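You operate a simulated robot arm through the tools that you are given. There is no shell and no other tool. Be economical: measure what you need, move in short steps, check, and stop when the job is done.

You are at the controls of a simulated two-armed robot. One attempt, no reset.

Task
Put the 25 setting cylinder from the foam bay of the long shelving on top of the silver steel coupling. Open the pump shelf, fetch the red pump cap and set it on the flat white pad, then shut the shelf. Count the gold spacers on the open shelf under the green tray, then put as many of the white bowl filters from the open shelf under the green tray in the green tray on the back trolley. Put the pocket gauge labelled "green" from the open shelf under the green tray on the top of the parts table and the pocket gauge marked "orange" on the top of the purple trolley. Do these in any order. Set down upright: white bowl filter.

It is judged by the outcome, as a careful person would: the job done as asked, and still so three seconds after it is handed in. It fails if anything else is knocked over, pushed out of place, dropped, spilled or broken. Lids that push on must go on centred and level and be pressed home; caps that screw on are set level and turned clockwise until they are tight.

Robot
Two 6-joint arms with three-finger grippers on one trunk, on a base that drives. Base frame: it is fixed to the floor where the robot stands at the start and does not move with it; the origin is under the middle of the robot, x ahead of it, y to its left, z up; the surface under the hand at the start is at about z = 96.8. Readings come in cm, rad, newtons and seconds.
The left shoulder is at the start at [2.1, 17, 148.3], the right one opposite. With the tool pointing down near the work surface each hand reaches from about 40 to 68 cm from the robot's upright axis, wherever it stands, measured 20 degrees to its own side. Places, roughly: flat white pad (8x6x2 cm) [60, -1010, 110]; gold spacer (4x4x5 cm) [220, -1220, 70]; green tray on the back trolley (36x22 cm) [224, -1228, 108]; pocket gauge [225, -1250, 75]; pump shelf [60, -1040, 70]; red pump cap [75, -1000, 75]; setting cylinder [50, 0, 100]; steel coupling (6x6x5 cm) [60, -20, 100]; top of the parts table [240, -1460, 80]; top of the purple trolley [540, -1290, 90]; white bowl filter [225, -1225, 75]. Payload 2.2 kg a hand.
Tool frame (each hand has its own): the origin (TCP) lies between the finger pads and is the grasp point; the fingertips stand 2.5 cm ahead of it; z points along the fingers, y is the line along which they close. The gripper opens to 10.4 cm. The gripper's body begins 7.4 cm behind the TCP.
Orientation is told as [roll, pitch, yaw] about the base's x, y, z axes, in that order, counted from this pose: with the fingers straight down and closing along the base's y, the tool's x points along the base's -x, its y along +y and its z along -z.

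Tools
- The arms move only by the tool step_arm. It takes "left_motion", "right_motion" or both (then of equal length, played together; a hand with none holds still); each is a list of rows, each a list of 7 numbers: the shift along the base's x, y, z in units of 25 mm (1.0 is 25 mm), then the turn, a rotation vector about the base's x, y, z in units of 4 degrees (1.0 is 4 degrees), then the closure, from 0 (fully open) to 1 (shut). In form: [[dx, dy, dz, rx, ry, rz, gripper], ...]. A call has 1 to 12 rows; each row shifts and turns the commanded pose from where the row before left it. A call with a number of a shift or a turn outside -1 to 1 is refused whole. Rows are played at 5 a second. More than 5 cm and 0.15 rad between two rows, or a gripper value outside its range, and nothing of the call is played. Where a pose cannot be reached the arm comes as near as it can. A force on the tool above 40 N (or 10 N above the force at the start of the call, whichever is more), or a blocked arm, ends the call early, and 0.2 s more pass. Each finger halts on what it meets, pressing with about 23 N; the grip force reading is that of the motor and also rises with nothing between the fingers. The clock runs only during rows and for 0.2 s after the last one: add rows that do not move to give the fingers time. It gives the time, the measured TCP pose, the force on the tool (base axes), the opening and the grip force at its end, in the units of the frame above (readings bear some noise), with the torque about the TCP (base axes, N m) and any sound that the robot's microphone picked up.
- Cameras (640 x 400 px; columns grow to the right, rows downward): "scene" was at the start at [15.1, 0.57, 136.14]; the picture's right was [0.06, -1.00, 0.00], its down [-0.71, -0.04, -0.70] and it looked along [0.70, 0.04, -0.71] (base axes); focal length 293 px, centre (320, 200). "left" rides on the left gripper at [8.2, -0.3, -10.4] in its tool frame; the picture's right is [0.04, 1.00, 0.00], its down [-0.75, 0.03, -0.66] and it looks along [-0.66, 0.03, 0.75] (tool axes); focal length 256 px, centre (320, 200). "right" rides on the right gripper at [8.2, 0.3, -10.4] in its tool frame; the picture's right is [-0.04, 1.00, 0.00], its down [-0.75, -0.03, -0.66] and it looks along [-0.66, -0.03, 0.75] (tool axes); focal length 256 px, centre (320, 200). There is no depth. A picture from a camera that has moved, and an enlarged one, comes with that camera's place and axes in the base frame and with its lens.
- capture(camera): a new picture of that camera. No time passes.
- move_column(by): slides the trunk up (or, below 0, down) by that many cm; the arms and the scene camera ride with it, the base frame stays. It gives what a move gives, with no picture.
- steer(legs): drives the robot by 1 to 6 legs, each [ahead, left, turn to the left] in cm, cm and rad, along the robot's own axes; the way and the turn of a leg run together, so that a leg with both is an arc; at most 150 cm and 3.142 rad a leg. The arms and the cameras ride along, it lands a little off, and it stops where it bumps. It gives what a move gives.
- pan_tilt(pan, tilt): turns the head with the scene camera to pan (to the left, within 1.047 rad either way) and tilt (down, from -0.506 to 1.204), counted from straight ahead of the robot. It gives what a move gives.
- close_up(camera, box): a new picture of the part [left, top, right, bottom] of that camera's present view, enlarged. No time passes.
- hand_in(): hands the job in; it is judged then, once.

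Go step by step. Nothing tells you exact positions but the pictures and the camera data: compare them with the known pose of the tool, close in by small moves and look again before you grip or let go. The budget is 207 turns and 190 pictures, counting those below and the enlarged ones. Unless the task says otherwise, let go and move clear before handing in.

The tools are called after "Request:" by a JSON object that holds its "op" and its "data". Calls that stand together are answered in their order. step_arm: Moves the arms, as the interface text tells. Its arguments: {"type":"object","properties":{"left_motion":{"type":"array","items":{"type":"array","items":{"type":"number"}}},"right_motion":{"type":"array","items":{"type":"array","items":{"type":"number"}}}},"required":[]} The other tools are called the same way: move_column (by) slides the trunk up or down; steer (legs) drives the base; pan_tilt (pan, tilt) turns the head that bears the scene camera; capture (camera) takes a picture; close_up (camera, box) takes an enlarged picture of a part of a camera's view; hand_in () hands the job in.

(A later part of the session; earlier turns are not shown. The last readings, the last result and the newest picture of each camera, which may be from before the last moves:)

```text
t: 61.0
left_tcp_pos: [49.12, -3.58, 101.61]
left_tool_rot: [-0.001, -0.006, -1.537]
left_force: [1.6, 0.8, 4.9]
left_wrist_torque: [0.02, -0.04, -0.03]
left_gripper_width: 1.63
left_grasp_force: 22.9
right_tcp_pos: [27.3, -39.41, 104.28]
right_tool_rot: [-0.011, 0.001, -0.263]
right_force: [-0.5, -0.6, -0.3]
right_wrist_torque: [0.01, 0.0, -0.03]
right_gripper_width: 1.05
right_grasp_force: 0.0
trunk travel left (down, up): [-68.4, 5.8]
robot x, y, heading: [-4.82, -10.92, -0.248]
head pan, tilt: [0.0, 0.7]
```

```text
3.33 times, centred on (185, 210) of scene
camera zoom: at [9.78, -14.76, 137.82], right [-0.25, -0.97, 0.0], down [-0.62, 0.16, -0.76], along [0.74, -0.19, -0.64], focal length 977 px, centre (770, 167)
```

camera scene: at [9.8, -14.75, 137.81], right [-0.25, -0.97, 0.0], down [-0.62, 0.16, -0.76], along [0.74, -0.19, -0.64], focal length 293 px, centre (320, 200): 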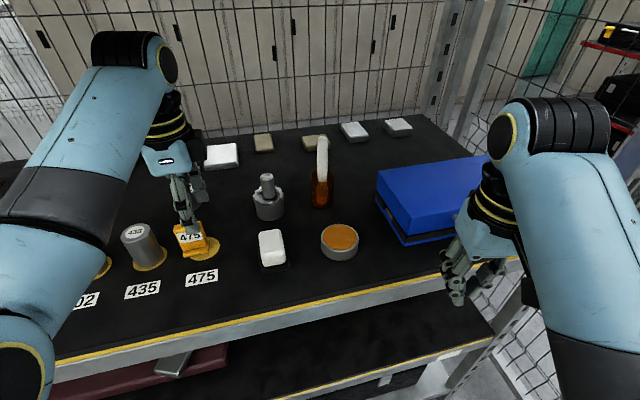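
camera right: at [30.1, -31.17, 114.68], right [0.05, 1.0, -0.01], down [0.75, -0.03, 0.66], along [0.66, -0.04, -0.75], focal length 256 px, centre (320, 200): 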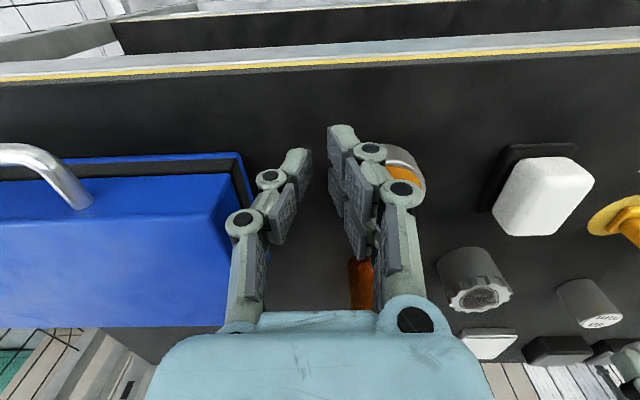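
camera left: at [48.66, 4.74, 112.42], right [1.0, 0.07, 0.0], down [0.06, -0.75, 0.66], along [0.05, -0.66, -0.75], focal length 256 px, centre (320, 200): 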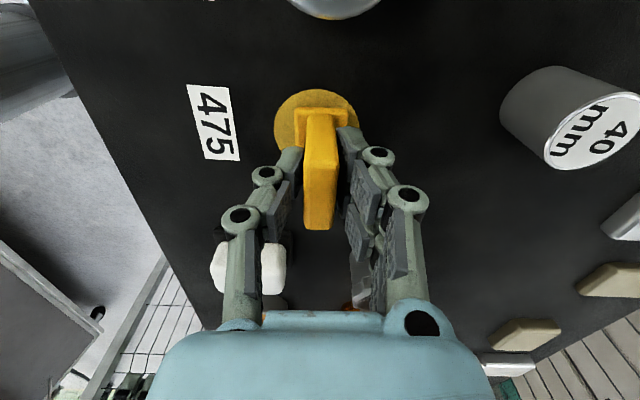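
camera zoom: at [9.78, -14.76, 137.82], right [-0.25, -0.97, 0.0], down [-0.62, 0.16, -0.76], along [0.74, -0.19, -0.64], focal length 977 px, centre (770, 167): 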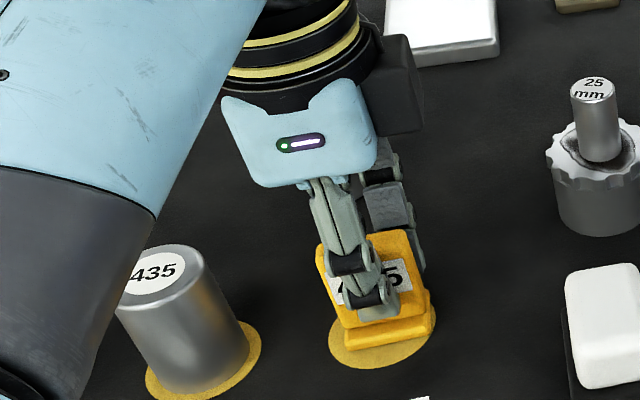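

The block sits about 0.4 cm too far back compared with the first picture. I'll nudge it in -x, then release.

Request:
{"op": "step_arm", "data": {"left_motion": [[0, 0, 0.1, 0, 0, 0, 1], [-0.16, 0, 0, 0, 0, 0, 1], [0, 0, -0.1, 0, 0, 0, 1], [0, 0, 0, 0, 0, 0, 1], [0, 0, 0, 0, 0, 0, 0.6], [0, 0, 0, 0, 0, 0, 0.4], [0, 0, 0, 0, 0, 0, 0.4], [0, 0, 0.8, 0, 0, 0, 0.4], [0, 0, 0.9, 0, 0, 0, 0.4], [0, 0, 0.5, 0, 0, 0, 0.4], [0, 0, 0, 0, 0, 0, 0.4]]}}

Request:
{"op": "capture", "data": {"camera": "left"}}

Request:
{"op": "close_up", "data": {"camera": "scene", "box": [110, 150, 260, 270]}}

```text
t: 63.4
left_tcp_pos: [48.91, -3.46, 107.29]
left_tool_rot: [-0.002, -0.002, -1.538]
left_force: [-0.5, -0.6, 0.5]
left_wrist_torque: [0.02, -0.03, -0.04]
left_gripper_width: 6.25
left_grasp_force: 0.0
right_tcp_pos: [27.35, -39.45, 104.25]
right_tool_rot: [-0.011, -0.001, -0.263]
right_force: [0.4, -0.3, 0.3]
right_wrist_torque: [0.02, -0.04, 0.01]
right_gripper_width: 1.03
right_grasp_force: 0.0
trunk travel left (down, up): [-68.4, 5.8]
robot x, y, heading: [-5.46, -11.01, -0.249]
head pan, tilt: [0.0, 0.7]
```

```text
133 pictures are left
camera left: at [48.37, 4.67, 117.65], right [1.0, 0.07, 0.0], down [0.06, -0.75, 0.66], along [0.05, -0.66, -0.75], focal length 256 px, centre (320, 200)
```

left: 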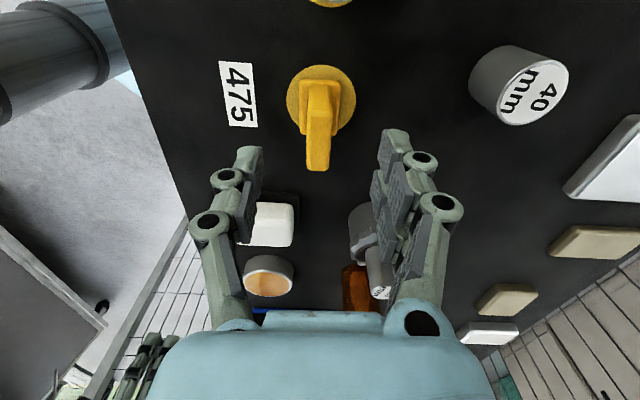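

```text
3.33 times, centred on (185, 210) of scene
camera zoom: at [9.8, -14.75, 137.81], right [-0.25, -0.97, 0.0], down [-0.62, 0.16, -0.76], along [0.74, -0.19, -0.64], focal length 977 px, centre (770, 167)
```

zoom: 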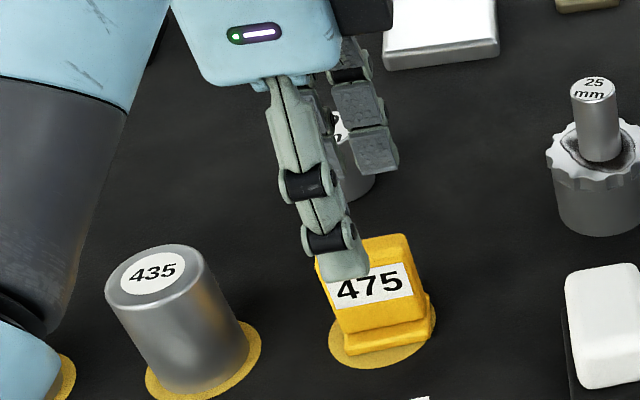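

The block is restored. I'll back away from the shelving and then look down the aisle toward -y.

Request:
{"op": "steer", "data": {"legs": [[-50, 0, 0], [0, 0, 0.25]]}}

Request:
{"op": "step_arm", "data": {"left_motion": [[0, 0, 0, 0, 0, 1, 0.4], [0, 0, 0, 0, 0, 1, 0.4], [0, 0, 0, 0, 0, 1, 0.4], [0, 0, 0, 0, 0, 1, 0.4], [0, 0, 0, 0, 0, 1, 0.4], [0, 0, 0, 0, 0, 1, 0.4], [0, 0, 0, 0, 0, 1, 0.4], [0, 0, 0, 0, 0, 1, 0.4], [0, 0, 0, 0, 0, 1, 0.4], [0, 0, 0, 0, 0, 1, 0.4], [0, 0, 0, 0, 0, 1, 0.4], [0, 0, 0, 0, 0, 1, 0.4]]}}

Request:
{"op": "step_arm", "data": {"left_motion": [[0, 0, 0, 0, 0, 1, 0.4], [0, 0, 0, 0, 0, 1, 0.4], [0, 0, 0, 0, 0, 1, 0.4], [0, 0, 0, 0, 0, 1, 0.4], [0, 0, 0, 0, 0, 1, 0.4], [0, 0, 0, 0, 0, 1, 0.4], [0, 0, 0, 0, 0, 0.5, 0.4]]}}

Request:
{"op": "capture", "data": {"camera": "scene"}}

Request:
{"op": "pan_tilt", "data": {"pan": -1.0, "tilt": 0.2}}

Request:
{"op": "capture", "data": {"camera": "scene"}}

```text
t: 67.2
left_tcp_pos: [-1.6, 21.68, 107.17]
left_tool_rot: [-0.003, -0.004, -1.291]
left_force: [-0.2, 0.0, -0.2]
left_wrist_torque: [-0.03, 0.01, -0.02]
left_gripper_width: 6.25
left_grasp_force: 0.0
right_tcp_pos: [-13.68, -18.7, 104.23]
right_tool_rot: [-0.011, 0.001, -0.014]
right_force: [-0.4, -0.2, 0.0]
right_wrist_torque: [0.03, 0.02, -0.01]
right_gripper_width: 1.04
right_grasp_force: 0.1
trunk travel left (down, up): [-68.4, 5.8]
robot x, y, heading: [-52.15, 0.9, 0.004]
head pan, tilt: [0.0, 0.7]
```

```text
t: 69.8
left_tcp_pos: [-1.6, 21.5, 107.2]
left_tool_rot: [-0.002, -0.002, -0.452]
left_force: [0.4, -0.2, 0.5]
left_wrist_torque: [0.01, 0.0, 0.01]
left_gripper_width: 6.23
left_grasp_force: 0.0
right_tcp_pos: [-13.74, -18.65, 104.14]
right_tool_rot: [-0.011, 0.0, -0.013]
right_force: [-0.2, -0.2, -1.1]
right_wrist_torque: [-0.02, -0.02, 0.0]
right_gripper_width: 1.05
right_grasp_force: 0.0
trunk travel left (down, up): [-68.4, 5.8]
robot x, y, heading: [-52.19, 0.86, -0.01]
head pan, tilt: [0.0, 0.7]
```

```text
t: 71.4
left_tcp_pos: [-1.6, 21.49, 107.15]
left_tool_rot: [-0.002, -0.004, 0.005]
left_force: [1.0, -1.0, -0.1]
left_wrist_torque: [0.0, 0.01, 0.02]
left_gripper_width: 6.25
left_grasp_force: 0.1
right_tcp_pos: [-13.72, -18.75, 104.25]
right_tool_rot: [-0.01, -0.001, -0.014]
right_force: [1.5, 0.0, 0.0]
right_wrist_torque: [0.02, 0.02, 0.02]
right_gripper_width: 1.04
right_grasp_force: 0.0
trunk travel left (down, up): [-68.4, 5.8]
robot x, y, heading: [-52.33, 1.47, 0.0]
head pan, tilt: [0.0, 0.7]
```

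```text
131 pictures are left
camera scene: at [-36.76, 1.04, 137.81], right [0.0, -1.0, 0.0], down [-0.64, 0.0, -0.76], along [0.76, 0.0, -0.64], focal length 293 px, centre (320, 200)
```

scene: 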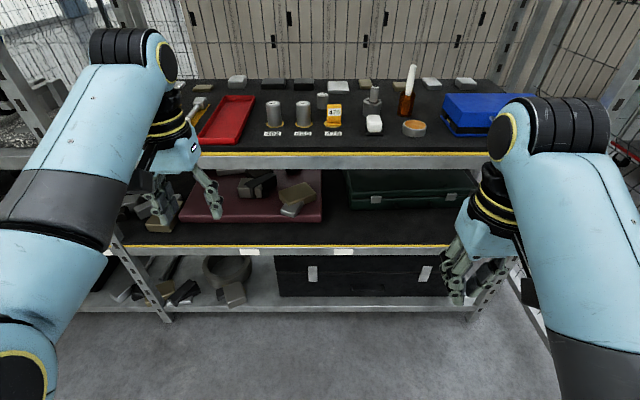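

```text
t: 72.6
left_tcp_pos: [-1.64, 21.69, 107.27]
left_tool_rot: [-0.001, -0.004, 0.002]
left_force: [0.7, -0.2, 1.0]
left_wrist_torque: [-0.01, 0.05, 0.02]
left_gripper_width: 6.24
left_grasp_force: 0.1
right_tcp_pos: [-13.74, -18.75, 104.1]
right_tool_rot: [-0.011, -0.001, -0.015]
right_force: [0.5, -0.5, 0.8]
right_wrist_torque: [0.0, 0.03, 0.04]
right_gripper_width: 1.03
right_grasp_force: 0.0
trunk travel left (down, up): [-68.4, 5.8]
robot x, y, heading: [-52.33, 0.99, -0.003]
head pan, tilt: [-1.0, 0.201]
```

```text
130 pictures are left
camera scene: at [-40.22, -6.79, 142.35], right [-0.84, -0.54, 0.0], down [-0.11, 0.17, -0.98], along [0.53, -0.82, -0.2], focal length 293 px, centre (320, 200)
```

scene: 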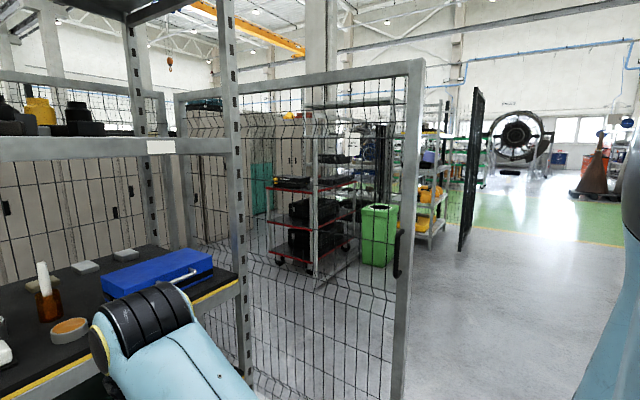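

An aisle runs along -y past mesh panels at x ≈ -3. I'll turn to face -y and drive along x ≈ -65.

Request:
{"op": "steer", "data": {"legs": [[-15, 0, 0], [0, 0, -1.571]]}}

Request:
{"op": "pan_tilt", "data": {"pan": 0.2, "tilt": 0.25}}

Request:
{"op": "capture", "data": {"camera": "scene"}}

```text
t: 77.9
left_tcp_pos: [-49.07, -50.47, 107.05]
left_tool_rot: [-0.002, -0.003, -1.606]
left_force: [0.5, -0.2, -0.8]
left_wrist_torque: [0.01, -0.05, 0.03]
left_gripper_width: 6.21
left_grasp_force: 0.1
right_tcp_pos: [-88.68, -36.68, 104.2]
right_tool_rot: [-0.012, 0.0, -1.623]
right_force: [-0.5, 0.5, -0.6]
right_wrist_torque: [-0.02, 0.03, 0.01]
right_gripper_width: 1.03
right_grasp_force: 0.3
trunk travel left (down, up): [-68.4, 5.8]
robot x, y, heading: [-67.35, 1.19, -1.604]
head pan, tilt: [-1.0, 0.201]
```

```text
t: 79.3
left_tcp_pos: [-49.09, -50.36, 107.05]
left_tool_rot: [-0.003, -0.003, -1.607]
left_force: [1.0, -0.4, 0.1]
left_wrist_torque: [-0.06, 0.0, -0.01]
left_gripper_width: 6.24
left_grasp_force: 0.1
right_tcp_pos: [-88.71, -36.76, 104.13]
right_tool_rot: [-0.01, 0.0, -1.623]
right_force: [0.2, -0.8, 0.5]
right_wrist_torque: [-0.01, -0.02, -0.02]
right_gripper_width: 1.03
right_grasp_force: 0.1
trunk travel left (down, up): [-68.4, 5.8]
robot x, y, heading: [-67.36, 0.95, -1.609]
head pan, tilt: [0.201, 0.25]
```

```text
129 pictures are left
camera scene: at [-66.4, -15.2, 141.89], right [-0.99, -0.16, 0.0], down [-0.04, 0.24, -0.97], along [0.16, -0.96, -0.25], focal length 293 px, centre (320, 200)
```

scene: 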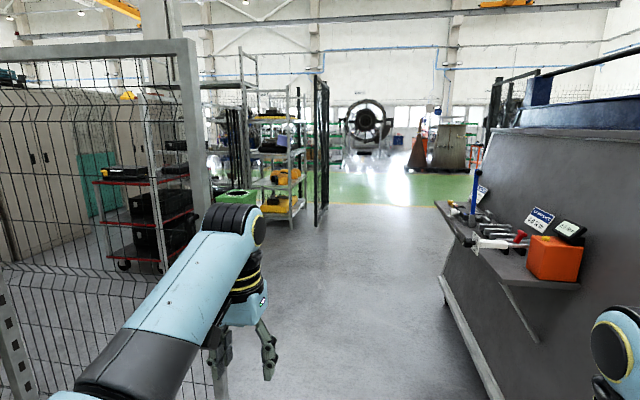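

The corridor runs between the mesh (x ≈ -3) and a bench shelf (x ≈ -104). I'll centre at x ≈ -55, square up and drive ahead.

Request:
{"op": "steer", "data": {"legs": [[0, 12, 0.036], [150, 0, 0], [150, 0, 0]]}}

Request:
{"op": "capture", "data": {"camera": "scene"}}

```text
t: 94.6
left_tcp_pos: [-37.93, -351.07, 107.17]
left_tool_rot: [-0.002, -0.004, -1.607]
left_force: [0.3, -0.7, -0.5]
left_wrist_torque: [0.03, -0.01, 0.01]
left_gripper_width: 6.27
left_grasp_force: 0.0
right_tcp_pos: [-77.55, -337.54, 104.15]
right_tool_rot: [-0.011, 0.0, -1.623]
right_force: [0.3, -0.4, -0.1]
right_wrist_torque: [0.0, 0.0, -0.02]
right_gripper_width: 1.03
right_grasp_force: 0.0
trunk travel left (down, up): [-68.4, 5.8]
robot x, y, heading: [-56.63, -299.58, -1.613]
head pan, tilt: [0.201, 0.25]
```

```text
128 pictures are left
camera scene: at [-55.44, -315.93, 141.89], right [-0.99, -0.16, 0.0], down [-0.04, 0.24, -0.97], along [0.16, -0.96, -0.25], focal length 293 px, centre (320, 200)
```

scene: 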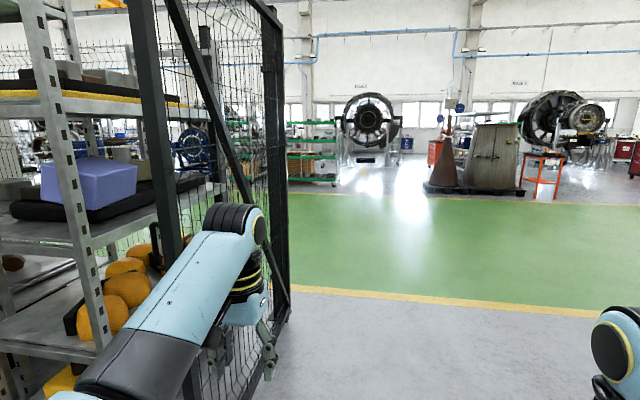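

The way is clear, so I'll drive on.

Request:
{"op": "steer", "data": {"legs": [[0, 0, 0.04], [150, 0, 0], [150, 0, 0]]}}

Request:
{"op": "capture", "data": {"camera": "scene"}}

```text
t: 109.7
left_tcp_pos: [-35.32, -654.11, 107.12]
left_tool_rot: [-0.002, -0.002, -1.561]
left_force: [-0.6, 0.4, 0.1]
left_wrist_torque: [0.02, -0.02, 0.04]
left_gripper_width: 6.24
left_grasp_force: 0.0
right_tcp_pos: [-75.52, -642.21, 104.24]
right_tool_rot: [-0.012, 0.0, -1.575]
right_force: [0.0, 0.2, -0.3]
right_wrist_torque: [0.01, -0.05, -0.01]
right_gripper_width: 1.02
right_grasp_force: 0.1
trunk travel left (down, up): [-68.4, 5.8]
robot x, y, heading: [-56.33, -603.31, -1.563]
head pan, tilt: [0.201, 0.25]
```

```text
127 pictures are left
camera scene: at [-54.34, -619.75, 141.89], right [-0.98, -0.21, 0.0], down [-0.05, 0.24, -0.97], along [0.2, -0.95, -0.25], focal length 293 px, centre (320, 200)
```

scene: 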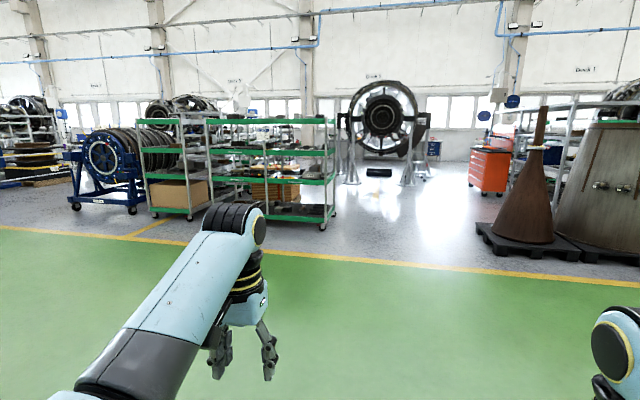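

Racks with green shelves face me at y ≈ -1004, and the pump area should be at x ≈ 60. I'll drive toward (60, -880) facing -y.

Request:
{"op": "steer", "data": {"legs": [[130, 60, 0], [130, 55, 0]]}}

Request:
{"op": "pan_tilt", "data": {"pan": 0.0, "tilt": 0.3}}

Request:
{"op": "capture", "data": {"camera": "scene"}}

```text
t: 123.5
left_tcp_pos: [79.77, -915.95, 107.05]
left_tool_rot: [-0.001, -0.002, -1.578]
left_force: [0.0, 0.2, 1.0]
left_wrist_torque: [0.01, -0.02, -0.01]
left_gripper_width: 6.22
left_grasp_force: 0.1
right_tcp_pos: [39.78, -903.61, 104.15]
right_tool_rot: [-0.011, 0.0, -1.593]
right_force: [0.1, 0.1, -0.6]
right_wrist_torque: [0.02, -0.03, -0.01]
right_gripper_width: 1.03
right_grasp_force: 0.1
trunk travel left (down, up): [-68.4, 5.8]
robot x, y, heading: [59.93, -865.45, -1.579]
head pan, tilt: [0.201, 0.25]
```

```text
t: 124.2
left_tcp_pos: [79.81, -916.02, 107.07]
left_tool_rot: [-0.002, -0.003, -1.578]
left_force: [0.4, -1.1, -0.2]
left_wrist_torque: [0.02, 0.0, 0.03]
left_gripper_width: 6.25
left_grasp_force: 0.0
right_tcp_pos: [39.78, -903.54, 104.13]
right_tool_rot: [-0.01, 0.001, -1.593]
right_force: [0.1, -0.5, 0.1]
right_wrist_torque: [0.0, -0.02, 0.0]
right_gripper_width: 1.04
right_grasp_force: 0.0
trunk travel left (down, up): [-68.4, 5.8]
robot x, y, heading: [59.85, -864.81, -1.58]
head pan, tilt: [0.0, 0.3]
```

```text
126 pictures are left
camera scene: at [59.57, -881.49, 141.42], right [-1.0, 0.01, 0.0], down [0.0, 0.3, -0.96], along [-0.01, -0.96, -0.3], focal length 293 px, centre (320, 200)
```

scene: 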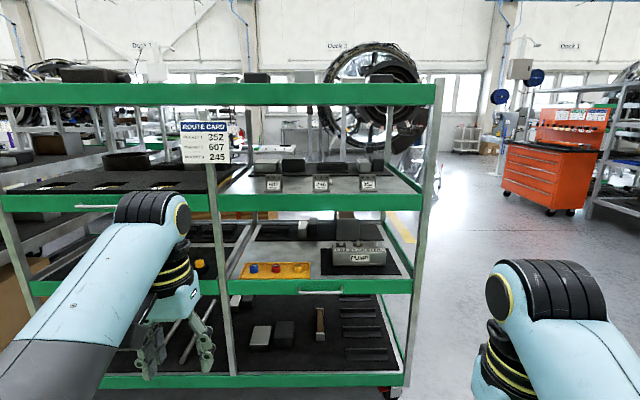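

There is a rack with handled pull-out shelves, coloured caps and a pump unit. I'll enlarge those parts.

Request:
{"op": "close_up", "data": {"camera": "scene", "box": [200, 200, 440, 310]}}

Request:
{"op": "close_up", "data": {"camera": "scene", "box": [170, 70, 450, 220]}}

Request:
{"op": "close_up", "data": {"camera": "scene", "box": [0, 80, 240, 220]}}

```text
2.67 times, centred on (320, 255) of scene
camera zoom: at [59.57, -881.49, 141.42], right [-1.0, 0.01, 0.0], down [0.0, 0.3, -0.96], along [-0.01, -0.96, -0.3], focal length 782 px, centre (320, 53)
```

zoom: 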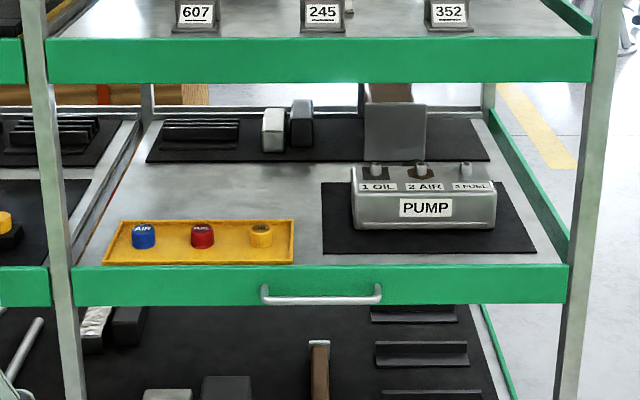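

```text
2.29 times, centred on (310, 145) of scene
camera zoom: at [59.57, -881.49, 141.42], right [-1.0, 0.01, 0.0], down [0.0, 0.3, -0.96], along [-0.01, -0.96, -0.3], focal length 670 px, centre (343, 326)
```

zoom: 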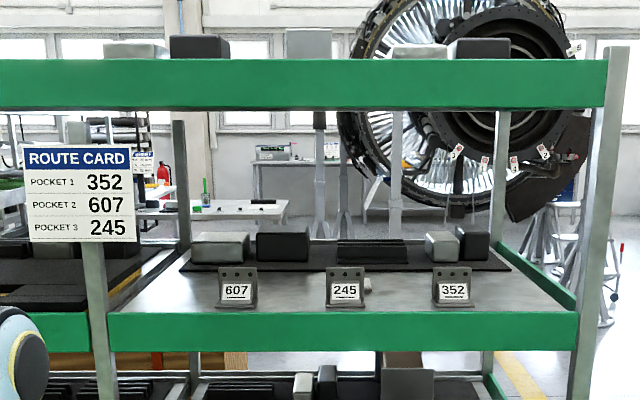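

```text
2.67 times, centred on (120, 150) of scene
camera zoom: at [59.57, -881.49, 141.42], right [-1.0, 0.01, 0.0], down [0.0, 0.3, -0.96], along [-0.01, -0.96, -0.3], focal length 782 px, centre (853, 333)
```

zoom: 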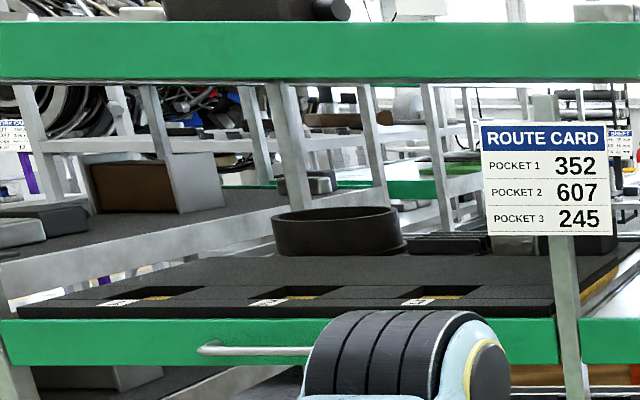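

The caps sit at the front left of the pump shelf (z ≈ 71), and its handle is at about (58, -988, 67). I'll turn the left hand so its fingers close along y, for gripping the handle, and lower the trunk.

Request:
{"op": "step_arm", "data": {"left_motion": [[0, 0, 0, 0, 0, -1, 0], [0, 0, 0, 0, 0, -1, 0], [0, 0, 0, 0, 0, -1, 0], [0, 0, 0, 0, 0, -1, 0], [0, 0, 0, 0, 0, -1, 0], [0, 0, 0, 0, 0, -1, 0], [0, 0, 0, 0, 0, -1, 0], [0, 0, 0, 0, 0, -1, 0], [0, 0, 0, 0, 0, -1, 0], [0, 0, 0, 0, 0, -1, 0], [0, 0, 0, 0, 0, -1, 0], [0, 0, 0, 0, 0, 0, 0]]}}

Request:
{"op": "step_arm", "data": {"left_motion": [[0, 0, 0, 0, 0, -1, 0], [0, 0, 0, 0, 0, -1, 0], [0, 0, 0, 0, 0, -1, 0], [0, 0, 0, 0, 0, -1, 0], [0, 0, 0, 0, 0, -1, 0], [0, 0, 0, 0, 0, -1, 0], [0, 0, 0, 0, 0, -1, 0], [0, 0, 0, 0, 0, -1, 0], [0, 0, 0, 0, 0, -1, 0], [0, 0, 0, 0, 0, -1, 0], [0, 0, 0, 0, 0, -1, 0], [0, 0, 0, 0, 0, -0.4, 0]]}}

Request:
{"op": "move_column", "data": {"by": -25}}

Request:
{"op": "steer", "data": {"legs": [[40, 8, 0]]}}

Request:
{"op": "pan_tilt", "data": {"pan": 0, "tilt": 0.5}}

Request:
{"op": "capture", "data": {"camera": "scene"}}

```text
t: 126.8
left_tcp_pos: [79.78, -916.03, 107.18]
left_tool_rot: [0.0, -0.004, -2.347]
left_force: [0.7, -0.2, 0.1]
left_wrist_torque: [0.03, 0.01, 0.02]
left_gripper_width: 10.43
left_grasp_force: 0.0
right_tcp_pos: [39.87, -903.44, 104.19]
right_tool_rot: [-0.012, 0.0, -1.594]
right_force: [-0.3, 0.5, -1.0]
right_wrist_torque: [0.01, 0.0, -0.01]
right_gripper_width: 1.03
right_grasp_force: 0.0
trunk travel left (down, up): [-68.4, 5.8]
robot x, y, heading: [59.66, -865.43, -1.579]
head pan, tilt: [0.0, 0.3]
```

```text
t: 129.4
left_tcp_pos: [79.89, -916.05, 107.18]
left_tool_rot: [-0.001, -0.004, 3.141]
left_force: [0.0, -0.4, 0.3]
left_wrist_torque: [0.02, 0.0, 0.04]
left_gripper_width: 10.39
left_grasp_force: 0.0
right_tcp_pos: [39.82, -903.45, 104.09]
right_tool_rot: [-0.011, 0.0, -1.593]
right_force: [1.5, 0.1, 0.2]
right_wrist_torque: [0.01, -0.03, -0.02]
right_gripper_width: 1.05
right_grasp_force: 0.1
trunk travel left (down, up): [-68.4, 5.8]
robot x, y, heading: [59.76, -864.98, -1.577]
head pan, tilt: [0.0, 0.3]
```

```text
t: 132.0
left_tcp_pos: [79.91, -916.01, 82.11]
left_tool_rot: [-0.002, -0.003, 3.143]
left_force: [0.0, -0.3, 0.5]
left_wrist_torque: [0.0, 0.02, -0.03]
left_gripper_width: 10.39
left_grasp_force: 0.2
right_tcp_pos: [39.46, -903.48, 79.21]
right_tool_rot: [-0.017, 0.001, -1.595]
right_force: [0.2, 0.6, 0.4]
right_wrist_torque: [-0.01, -0.04, 0.0]
right_gripper_width: 1.04
right_grasp_force: 0.0
trunk travel left (down, up): [-43.4, 30.8]
robot x, y, heading: [59.69, -864.67, -1.586]
head pan, tilt: [0.0, 0.3]
```

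```text
t: 134.5
left_tcp_pos: [88.03, -955.26, 82.03]
left_tool_rot: [-0.003, -0.003, -3.139]
left_force: [0.5, 0.6, 0.2]
left_wrist_torque: [0.03, 0.02, 0.0]
left_gripper_width: 10.4
left_grasp_force: 0.0
right_tcp_pos: [47.55, -943.06, 79.09]
right_tool_rot: [-0.017, -0.001, -1.589]
right_force: [0.4, 0.1, -0.1]
right_wrist_torque: [0.02, 0.02, 0.0]
right_gripper_width: 1.06
right_grasp_force: 0.0
trunk travel left (down, up): [-43.4, 30.8]
robot x, y, heading: [67.38, -904.67, -1.578]
head pan, tilt: [0.0, 0.3]
```

```text
t: 135.2
left_tcp_pos: [87.99, -955.21, 82.2]
left_tool_rot: [-0.001, -0.003, -3.137]
left_force: [0.5, 0.3, -0.2]
left_wrist_torque: [0.01, -0.02, 0.0]
left_gripper_width: 10.38
left_grasp_force: 0.0
right_tcp_pos: [47.52, -942.99, 79.19]
right_tool_rot: [-0.019, -0.003, -1.588]
right_force: [0.6, 0.1, 0.5]
right_wrist_torque: [-0.02, 0.0, -0.01]
right_gripper_width: 1.03
right_grasp_force: 0.0
trunk travel left (down, up): [-43.4, 30.8]
robot x, y, heading: [67.32, -904.33, -1.577]
head pan, tilt: [0.0, 0.499]
```

```text
122 pictures are left
camera scene: at [67.47, -920.96, 114.32], right [-1.0, 0.0, 0.0], down [0.0, 0.48, -0.88], along [0.0, -0.88, -0.48], focal length 293 px, centre (320, 200)
```

scene: 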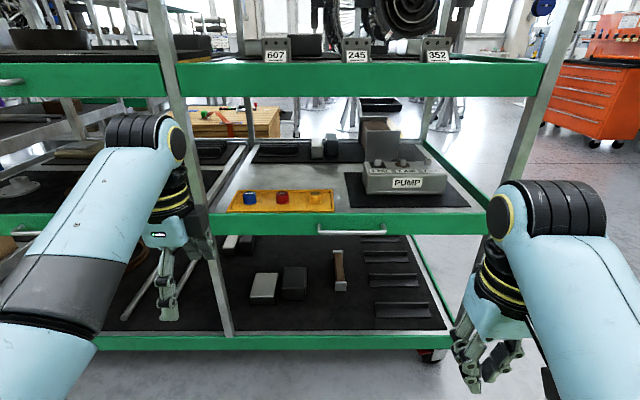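

The handle is at about x 58.7, y -989. I'll shift right so the left hand faces it and close in partway.

Request:
{"op": "steer", "data": {"legs": [[0, -27, 0], [16, 0, 0]]}}

Request:
{"op": "capture", "data": {"camera": "left"}}

Request:
{"op": "capture", "data": {"camera": "scene"}}

```text
t: 138.1
left_tcp_pos: [61.85, -971.46, 82.12]
left_tool_rot: [-0.003, -0.005, -3.139]
left_force: [-0.6, 0.2, -0.7]
left_wrist_torque: [0.0, 0.01, 0.02]
left_gripper_width: 10.37
left_grasp_force: 0.1
right_tcp_pos: [21.28, -959.21, 79.08]
right_tool_rot: [-0.017, 0.001, -1.59]
right_force: [0.5, -0.2, -0.1]
right_wrist_torque: [0.05, -0.02, 0.0]
right_gripper_width: 1.04
right_grasp_force: 0.0
trunk travel left (down, up): [-43.4, 30.8]
robot x, y, heading: [41.39, -920.5, -1.577]
head pan, tilt: [0.0, 0.499]
```

```text
121 pictures are left
camera left: at [69.88, -971.2, 92.49], right [0.04, -1.0, 0.0], down [-0.75, -0.03, 0.66], along [-0.66, -0.03, -0.75], focal length 256 px, centre (320, 200)
```

left: 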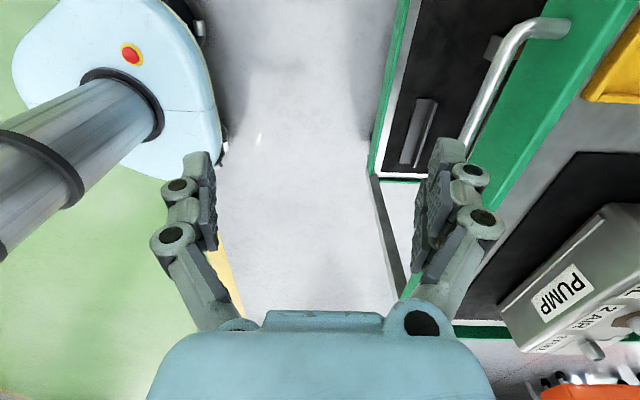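

```text
120 pictures are left
camera scene: at [41.27, -937.18, 114.29], right [-1.0, 0.01, 0.0], down [0.0, 0.48, -0.88], along [-0.01, -0.88, -0.48], focal length 293 px, centre (320, 200)
```

scene: 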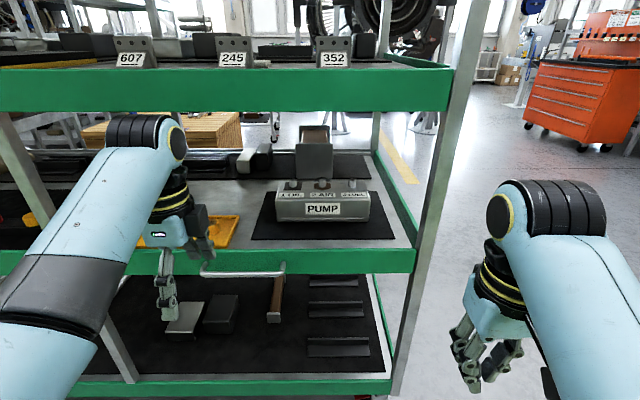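

The bar is at about y -988, z 67.5. I'll lower to z 73, drive in 12 cm and set the finger opening.

Request:
{"op": "move_column", "data": {"by": -9}}

Request:
{"op": "steer", "data": {"legs": [[10, 0, 0]]}}

Request:
{"op": "step_arm", "data": {"left_motion": [[0, -0.4, 0, 0, 0, 0, 0.5], [0, -0.4, 0, 0, 0, 0, 0.66], [0, 0, 0, 0, 0, 0, 0.66], [0, 0, 0, 0, 0, 0, 0.66]]}}

Request:
{"op": "capture", "data": {"camera": "left"}}

Request:
{"op": "capture", "data": {"camera": "scene"}}

```text
t: 139.4
left_tcp_pos: [61.59, -971.48, 73.18]
left_tool_rot: [-0.002, -0.003, -3.14]
left_force: [-0.4, 0.8, -0.2]
left_wrist_torque: [0.03, 0.03, 0.05]
left_gripper_width: 10.4
left_grasp_force: 0.1
right_tcp_pos: [20.81, -958.95, 70.14]
right_tool_rot: [-0.026, -0.001, -1.591]
right_force: [-0.6, 1.5, 0.2]
right_wrist_torque: [-0.01, 0.02, 0.03]
right_gripper_width: 1.06
right_grasp_force: 0.0
trunk travel left (down, up): [-34.4, 39.8]
robot x, y, heading: [41.6, -921.34, -1.575]
head pan, tilt: [0.0, 0.499]
```

```text
t: 140.5
left_tcp_pos: [61.63, -981.34, 73.14]
left_tool_rot: [-0.003, -0.003, -3.14]
left_force: [-0.1, -0.9, -0.3]
left_wrist_torque: [0.06, 0.02, -0.01]
left_gripper_width: 10.43
left_grasp_force: 0.2
right_tcp_pos: [20.85, -969.14, 70.07]
right_tool_rot: [-0.026, 0.0, -1.59]
right_force: [0.0, -1.1, 0.8]
right_wrist_torque: [-0.01, 0.0, 0.02]
right_gripper_width: 1.04
right_grasp_force: 0.1
trunk travel left (down, up): [-34.4, 39.8]
robot x, y, heading: [41.65, -930.6, -1.58]
head pan, tilt: [0.0, 0.499]
```

```text
t: 141.5
left_tcp_pos: [61.71, -983.36, 73.1]
left_tool_rot: [-0.003, -0.004, -3.137]
left_force: [0.0, 0.2, -0.5]
left_wrist_torque: [-0.01, -0.01, 0.01]
left_gripper_width: 3.55
left_grasp_force: 0.2
right_tcp_pos: [20.74, -969.03, 70.21]
right_tool_rot: [-0.029, -0.002, -1.59]
right_force: [0.1, -0.1, 0.3]
right_wrist_torque: [0.0, 0.06, 0.05]
right_gripper_width: 1.06
right_grasp_force: 0.0
trunk travel left (down, up): [-34.4, 39.8]
robot x, y, heading: [41.1, -930.91, -1.579]
head pan, tilt: [0.0, 0.499]
```

```text
119 pictures are left
camera left: at [69.89, -983.03, 83.55], right [0.04, -1.0, 0.0], down [-0.75, -0.03, 0.66], along [-0.66, -0.03, -0.75], focal length 256 px, centre (320, 200)
```

left: 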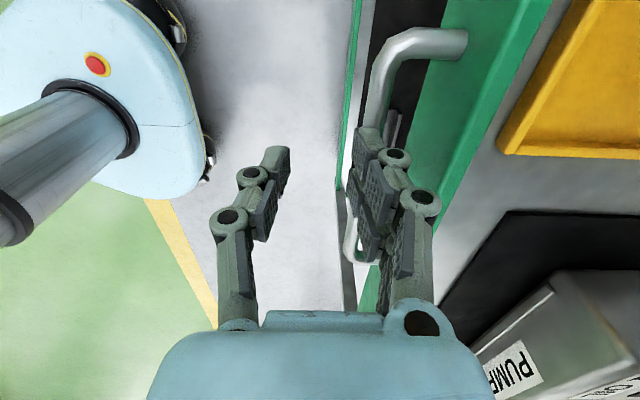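

```text
118 pictures are left
camera scene: at [41.22, -947.38, 105.04], right [-1.0, 0.01, 0.0], down [0.0, 0.48, -0.88], along [0.0, -0.88, -0.48], focal length 293 px, centre (320, 200)
```

scene: 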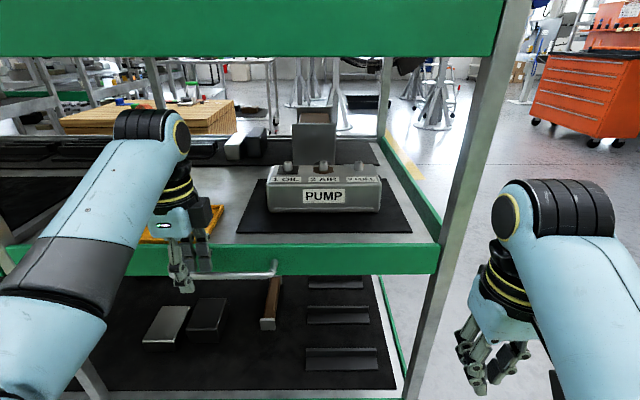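

The bar is at y ≈ -987 and the shelf face at -991, so a finger fits behind it. I'll move over the bar and lower to check.

Request:
{"op": "step_arm", "data": {"left_motion": [[0, -0.8, 0, 0, 0, 0, 0.66], [0, -0.65, 0, 0, 0, 0, 0.66], [0, 0, -0.5, 0, 0, 0, 0.66], [0, 0, 0, 0, 0, 0, 0.66]]}}

Request:
{"op": "capture", "data": {"camera": "left"}}

Request:
{"op": "close_up", "data": {"camera": "scene", "box": [130, 170, 310, 310]}}

```text
t: 142.5
left_tcp_pos: [61.6, -986.9, 71.92]
left_tool_rot: [0.0, -0.004, -3.138]
left_force: [-0.4, 5.4, 10.6]
left_wrist_torque: [-0.32, 0.0, -0.03]
left_gripper_width: 3.83
left_grasp_force: 0.0
right_tcp_pos: [20.67, -968.93, 70.27]
right_tool_rot: [-0.025, -0.002, -1.589]
right_force: [1.2, -0.6, -0.1]
right_wrist_torque: [0.0, 0.01, -0.01]
right_gripper_width: 1.03
right_grasp_force: 0.1
trunk travel left (down, up): [-34.4, 39.8]
robot x, y, heading: [41.52, -930.64, -1.576]
head pan, tilt: [0.0, 0.499]
```

```text
117 pictures are left
camera left: at [69.85, -986.61, 82.41], right [0.04, -1.0, 0.0], down [-0.75, -0.03, 0.66], along [-0.66, -0.03, -0.75], focal length 256 px, centre (320, 200)
```

left: 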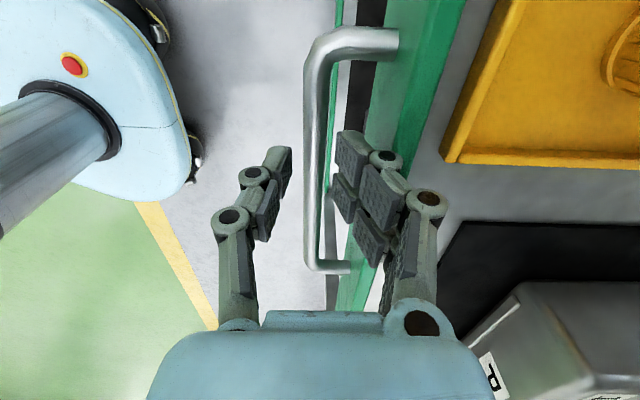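

```text
2.86 times, centred on (220, 240) of scene
camera zoom: at [41.19, -947.26, 105.06], right [-1.0, 0.01, 0.0], down [0.0, 0.48, -0.88], along [0.0, -0.88, -0.48], focal length 837 px, centre (606, 86)
```

zoom: 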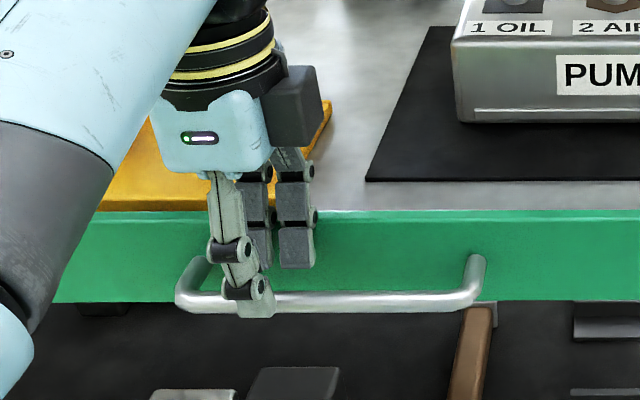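

The far finger touched the shelf face. I'll lift, shift 0.5 cm toward me, narrow the opening and lower again.

Request:
{"op": "step_arm", "data": {"left_motion": [[0, 0, 0.4, 0, 0, 0, 0.66], [0, 0.24, 0, 0, 0, 0, 0.73], [0, 0, 0, 0, 0, 0, 0.73], [0, 0, -0.6, 0, 0, 0, 0.73], [0, 0, -0.6, 0, 0, 0, 0.73], [0, 0, 0, 0, 0, 0, 0.73]]}}

Request:
{"op": "capture", "data": {"camera": "left"}}

```text
t: 143.9
left_tcp_pos: [61.51, -986.29, 69.8]
left_tool_rot: [-0.002, -0.003, -3.14]
left_force: [0.8, 2.2, 1.1]
left_wrist_torque: [-0.09, 0.04, -0.01]
left_gripper_width: 2.75
left_grasp_force: 0.1
right_tcp_pos: [20.82, -969.11, 70.07]
right_tool_rot: [-0.026, 0.0, -1.59]
right_force: [0.5, 0.9, -1.0]
right_wrist_torque: [0.0, -0.01, 0.01]
right_gripper_width: 1.03
right_grasp_force: 0.1
trunk travel left (down, up): [-34.4, 39.8]
robot x, y, heading: [41.21, -930.77, -1.578]
head pan, tilt: [0.0, 0.499]
```

```text
115 pictures are left
camera left: at [69.79, -986.0, 80.22], right [0.04, -1.0, 0.0], down [-0.75, -0.03, 0.66], along [-0.66, -0.03, -0.75], focal length 256 px, centre (320, 200)
```

left: 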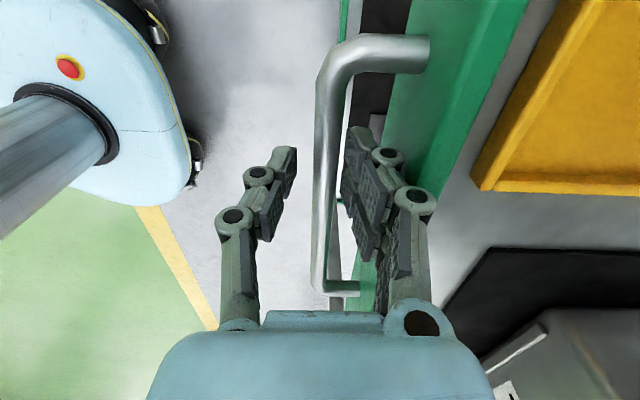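

The fingers straddle the bar. I'll lower a bit more and close.

Request:
{"op": "step_arm", "data": {"left_motion": [[0, 0.06, -0.4, 0, 0, 0, 0.73], [0, 0, -0.4, 0, 0, 0, 0.73], [0, 0, 0, 0, 0, 0, 1], [0, 0, 0, 0, 0, 0, 1], [0, 0, 0, 0, 0, 0, 1]]}}

Request:
{"op": "capture", "data": {"camera": "left"}}

```text
t: 145.1
left_tcp_pos: [61.71, -986.14, 67.74]
left_tool_rot: [-0.001, -0.004, -3.136]
left_force: [-0.7, -7.5, -1.0]
left_wrist_torque: [0.09, -0.01, -0.1]
left_gripper_width: 0.0
left_grasp_force: 23.1
right_tcp_pos: [20.82, -969.03, 70.15]
right_tool_rot: [-0.025, 0.001, -1.591]
right_force: [-1.0, -0.3, 0.5]
right_wrist_torque: [0.0, 0.01, 0.01]
right_gripper_width: 1.06
right_grasp_force: 0.0
trunk travel left (down, up): [-34.4, 39.8]
robot x, y, heading: [41.32, -930.47, -1.578]
head pan, tilt: [0.0, 0.499]
```

```text
114 pictures are left
camera left: at [69.86, -985.93, 78.24], right [0.04, -1.0, 0.0], down [-0.75, -0.03, 0.66], along [-0.66, -0.03, -0.75], focal length 256 px, centre (320, 200)
```

left: 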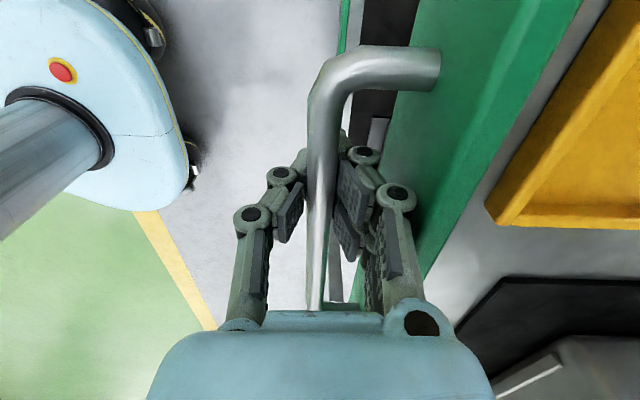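

The fingers have closed around and under the bar, hooking it. I'll pull by backing the base slowly.

Request:
{"op": "steer", "data": {"legs": [[-6, 0, 0]]}}

Request:
{"op": "capture", "data": {"camera": "scene"}}

```text
t: 146.1
left_tcp_pos: [61.61, -980.14, 67.82]
left_tool_rot: [-0.001, -0.002, -3.136]
left_force: [-0.5, 1.7, -1.7]
left_wrist_torque: [-0.04, 0.04, 0.0]
left_gripper_width: 0.0
left_grasp_force: 23.2
right_tcp_pos: [20.85, -963.08, 70.22]
right_tool_rot: [-0.026, -0.002, -1.59]
right_force: [-0.2, 0.1, 0.0]
right_wrist_torque: [-0.03, 0.01, -0.02]
right_gripper_width: 1.06
right_grasp_force: 0.0
trunk travel left (down, up): [-34.4, 39.8]
robot x, y, heading: [41.93, -924.73, -1.572]
head pan, tilt: [0.0, 0.499]
```

```text
113 pictures are left
camera scene: at [41.26, -941.41, 105.05], right [-1.0, 0.0, 0.0], down [0.0, 0.48, -0.88], along [0.0, -0.88, -0.48], focal length 293 px, centre (320, 200)
```

scene: 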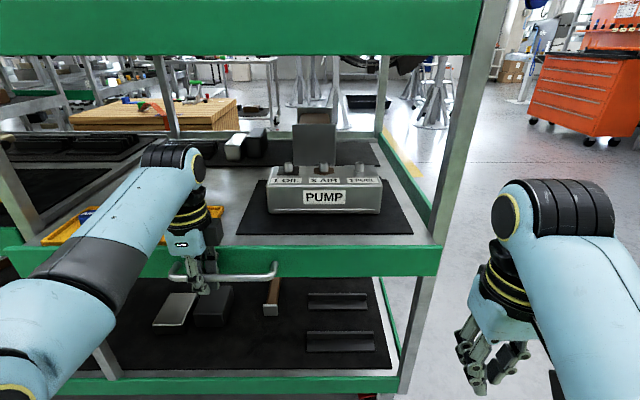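

The pump shelf is coming out with me, so I'll pull another 16 cm.

Request:
{"op": "steer", "data": {"legs": [[-8, 0, 0], [-8, 0, 0]]}}

Request:
{"op": "capture", "data": {"camera": "scene"}}

```text
t: 147.8
left_tcp_pos: [61.92, -964.0, 67.78]
left_tool_rot: [-0.001, -0.005, -3.137]
left_force: [0.0, 0.2, -0.7]
left_wrist_torque: [-0.01, 0.01, 0.0]
left_gripper_width: 0.03
left_grasp_force: 22.5
right_tcp_pos: [20.93, -946.94, 70.15]
right_tool_rot: [-0.028, 0.0, -1.589]
right_force: [-0.8, -1.1, 0.6]
right_wrist_torque: [-0.01, 0.01, -0.02]
right_gripper_width: 1.06
right_grasp_force: 0.0
trunk travel left (down, up): [-34.4, 39.8]
robot x, y, heading: [41.24, -908.68, -1.578]
head pan, tilt: [0.0, 0.499]
```

```text
112 pictures are left
camera scene: at [41.35, -925.21, 105.04], right [-1.0, 0.0, 0.0], down [0.0, 0.48, -0.88], along [0.0, -0.88, -0.48], focal length 293 px, centre (320, 200)
```

scene: 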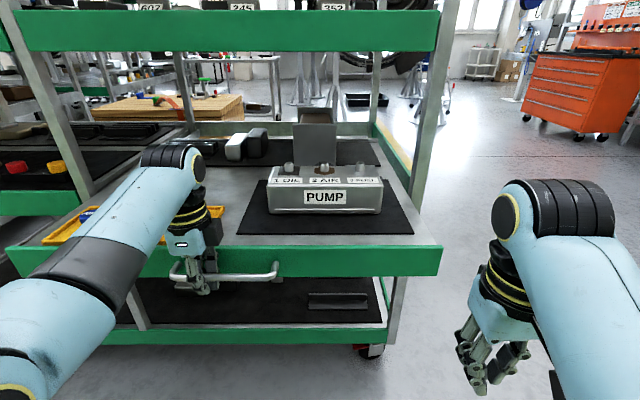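

The shelf is open about 22 cm. I'll release the handle, rise clear with the trunk, and look at the caps.

Request:
{"op": "step_arm", "data": {"left_motion": [[0, 0, 0, 0, 0, 0, 0.73], [0, 0, 0, 0, 0, 0, 0.73], [0, 0, 0, 0, 0, 0, 0.73], [0, 0, 0.5, 0, 0, 0, 0.73], [0, 0, 0.7, 0, 0, 0, 0.73], [0, 0, 0, 0, 0, 0, 0.73]]}}

Request:
{"op": "move_column", "data": {"by": 13}}

Request:
{"op": "capture", "data": {"camera": "left"}}

Request:
{"op": "capture", "data": {"camera": "scene"}}

```text
t: 149.2
left_tcp_pos: [61.95, -963.98, 70.69]
left_tool_rot: [-0.001, -0.004, -3.136]
left_force: [-0.5, 0.1, 0.3]
left_wrist_torque: [0.0, 0.03, 0.04]
left_gripper_width: 2.8
left_grasp_force: 0.0
right_tcp_pos: [20.93, -946.92, 70.22]
right_tool_rot: [-0.028, 0.001, -1.589]
right_force: [-0.1, -0.2, -0.6]
right_wrist_torque: [-0.03, 0.02, 0.02]
right_gripper_width: 1.04
right_grasp_force: 0.1
trunk travel left (down, up): [-34.4, 39.8]
robot x, y, heading: [41.56, -908.52, -1.571]
head pan, tilt: [0.0, 0.499]
```

```text
t: 150.8
left_tcp_pos: [61.84, -964.05, 83.59]
left_tool_rot: [-0.002, -0.004, -3.135]
left_force: [0.7, 0.0, 0.4]
left_wrist_torque: [0.01, -0.06, -0.03]
left_gripper_width: 2.82
left_grasp_force: 0.1
right_tcp_pos: [20.92, -946.87, 83.14]
right_tool_rot: [-0.027, 0.0, -1.59]
right_force: [-0.2, 0.1, -0.3]
right_wrist_torque: [0.01, -0.01, -0.01]
right_gripper_width: 1.02
right_grasp_force: 0.0
trunk travel left (down, up): [-47.4, 26.8]
robot x, y, heading: [41.48, -908.67, -1.573]
head pan, tilt: [0.0, 0.499]
```

```text
111 pictures are left
camera left: at [70.09, -963.64, 94.2], right [0.05, -1.0, 0.0], down [-0.75, -0.04, 0.66], along [-0.66, -0.03, -0.75], focal length 256 px, centre (320, 200)
```

left: 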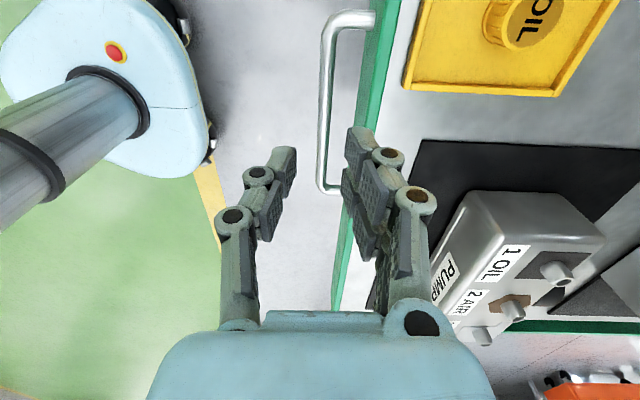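

```text
110 pictures are left
camera scene: at [41.34, -924.77, 118.39], right [-1.0, 0.0, 0.0], down [0.0, 0.48, -0.88], along [0.0, -0.88, -0.48], focal length 293 px, centre (320, 200)
```

scene: 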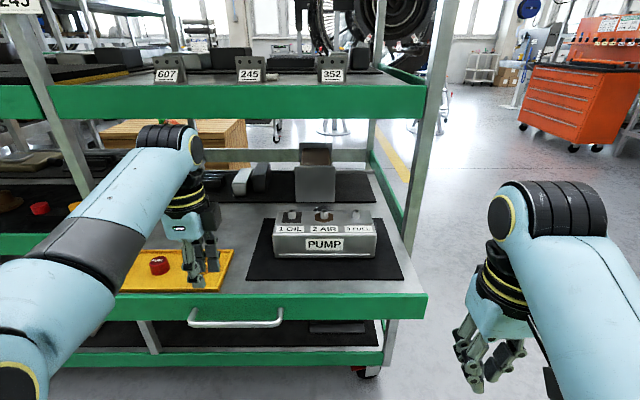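

The red cap is at about (77.5, -975.6, 74). I'll drive so the left hand sits above it.

Request:
{"op": "steer", "data": {"legs": [[11.6, 15.6, 0]]}}

Request:
{"op": "step_arm", "data": {"left_motion": [[0, 0, 0, 0, 0, 0, 0.2], [0, 0, 0, 0, 0, 0, 0.2], [0, 0, 0, 0, 0, 0, 0.2]]}}

Request:
{"op": "capture", "data": {"camera": "left"}}

Request:
{"op": "capture", "data": {"camera": "scene"}}

```text
t: 152.4
left_tcp_pos: [77.28, -976.08, 83.67]
left_tool_rot: [-0.004, -0.004, -3.137]
left_force: [-0.2, -0.6, -0.1]
left_wrist_torque: [-0.02, 0.03, -0.03]
left_gripper_width: 2.82
left_grasp_force: 0.1
right_tcp_pos: [36.28, -959.02, 83.15]
right_tool_rot: [-0.028, 0.002, -1.589]
right_force: [0.7, -0.1, -0.3]
right_wrist_torque: [0.03, 0.02, 0.0]
right_gripper_width: 1.05
right_grasp_force: 0.0
trunk travel left (down, up): [-47.4, 26.8]
robot x, y, heading: [57.14, -920.94, -1.572]
head pan, tilt: [0.0, 0.499]
```

```text
t: 153.2
left_tcp_pos: [77.37, -976.1, 83.82]
left_tool_rot: [-0.001, -0.004, -3.136]
left_force: [0.0, -0.2, -0.2]
left_wrist_torque: [0.03, 0.0, 0.01]
left_gripper_width: 8.31
left_grasp_force: 0.1
right_tcp_pos: [36.31, -959.02, 83.19]
right_tool_rot: [-0.027, -0.002, -1.59]
right_force: [1.0, 0.6, 0.4]
right_wrist_torque: [0.01, 0.01, -0.03]
right_gripper_width: 1.04
right_grasp_force: 0.1
trunk travel left (down, up): [-47.4, 26.8]
robot x, y, heading: [57.05, -920.32, -1.575]
head pan, tilt: [0.0, 0.499]
```

```text
109 pictures are left
camera left: at [85.46, -975.72, 94.25], right [0.05, -1.0, 0.0], down [-0.75, -0.04, 0.66], along [-0.66, -0.03, -0.75], focal length 256 px, centre (320, 200)
```

left: 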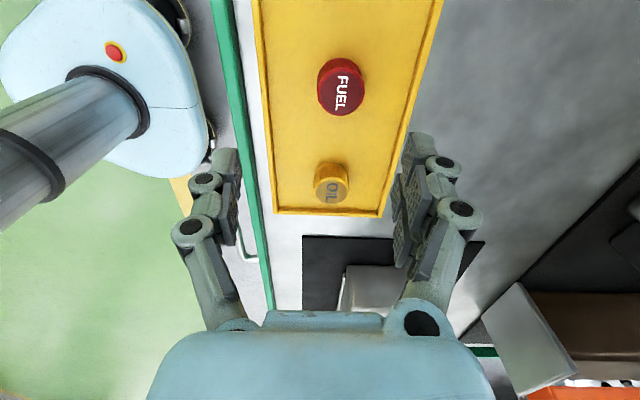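

```text
108 pictures are left
camera scene: at [56.74, -936.82, 118.4], right [-1.0, 0.0, 0.0], down [0.0, 0.48, -0.88], along [0.0, -0.88, -0.48], focal length 293 px, centre (320, 200)
```

scene: 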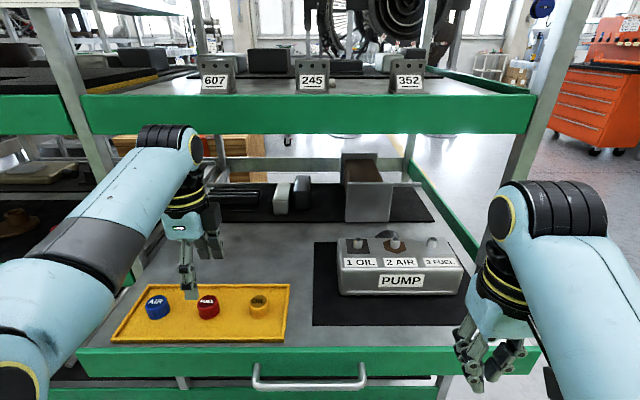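

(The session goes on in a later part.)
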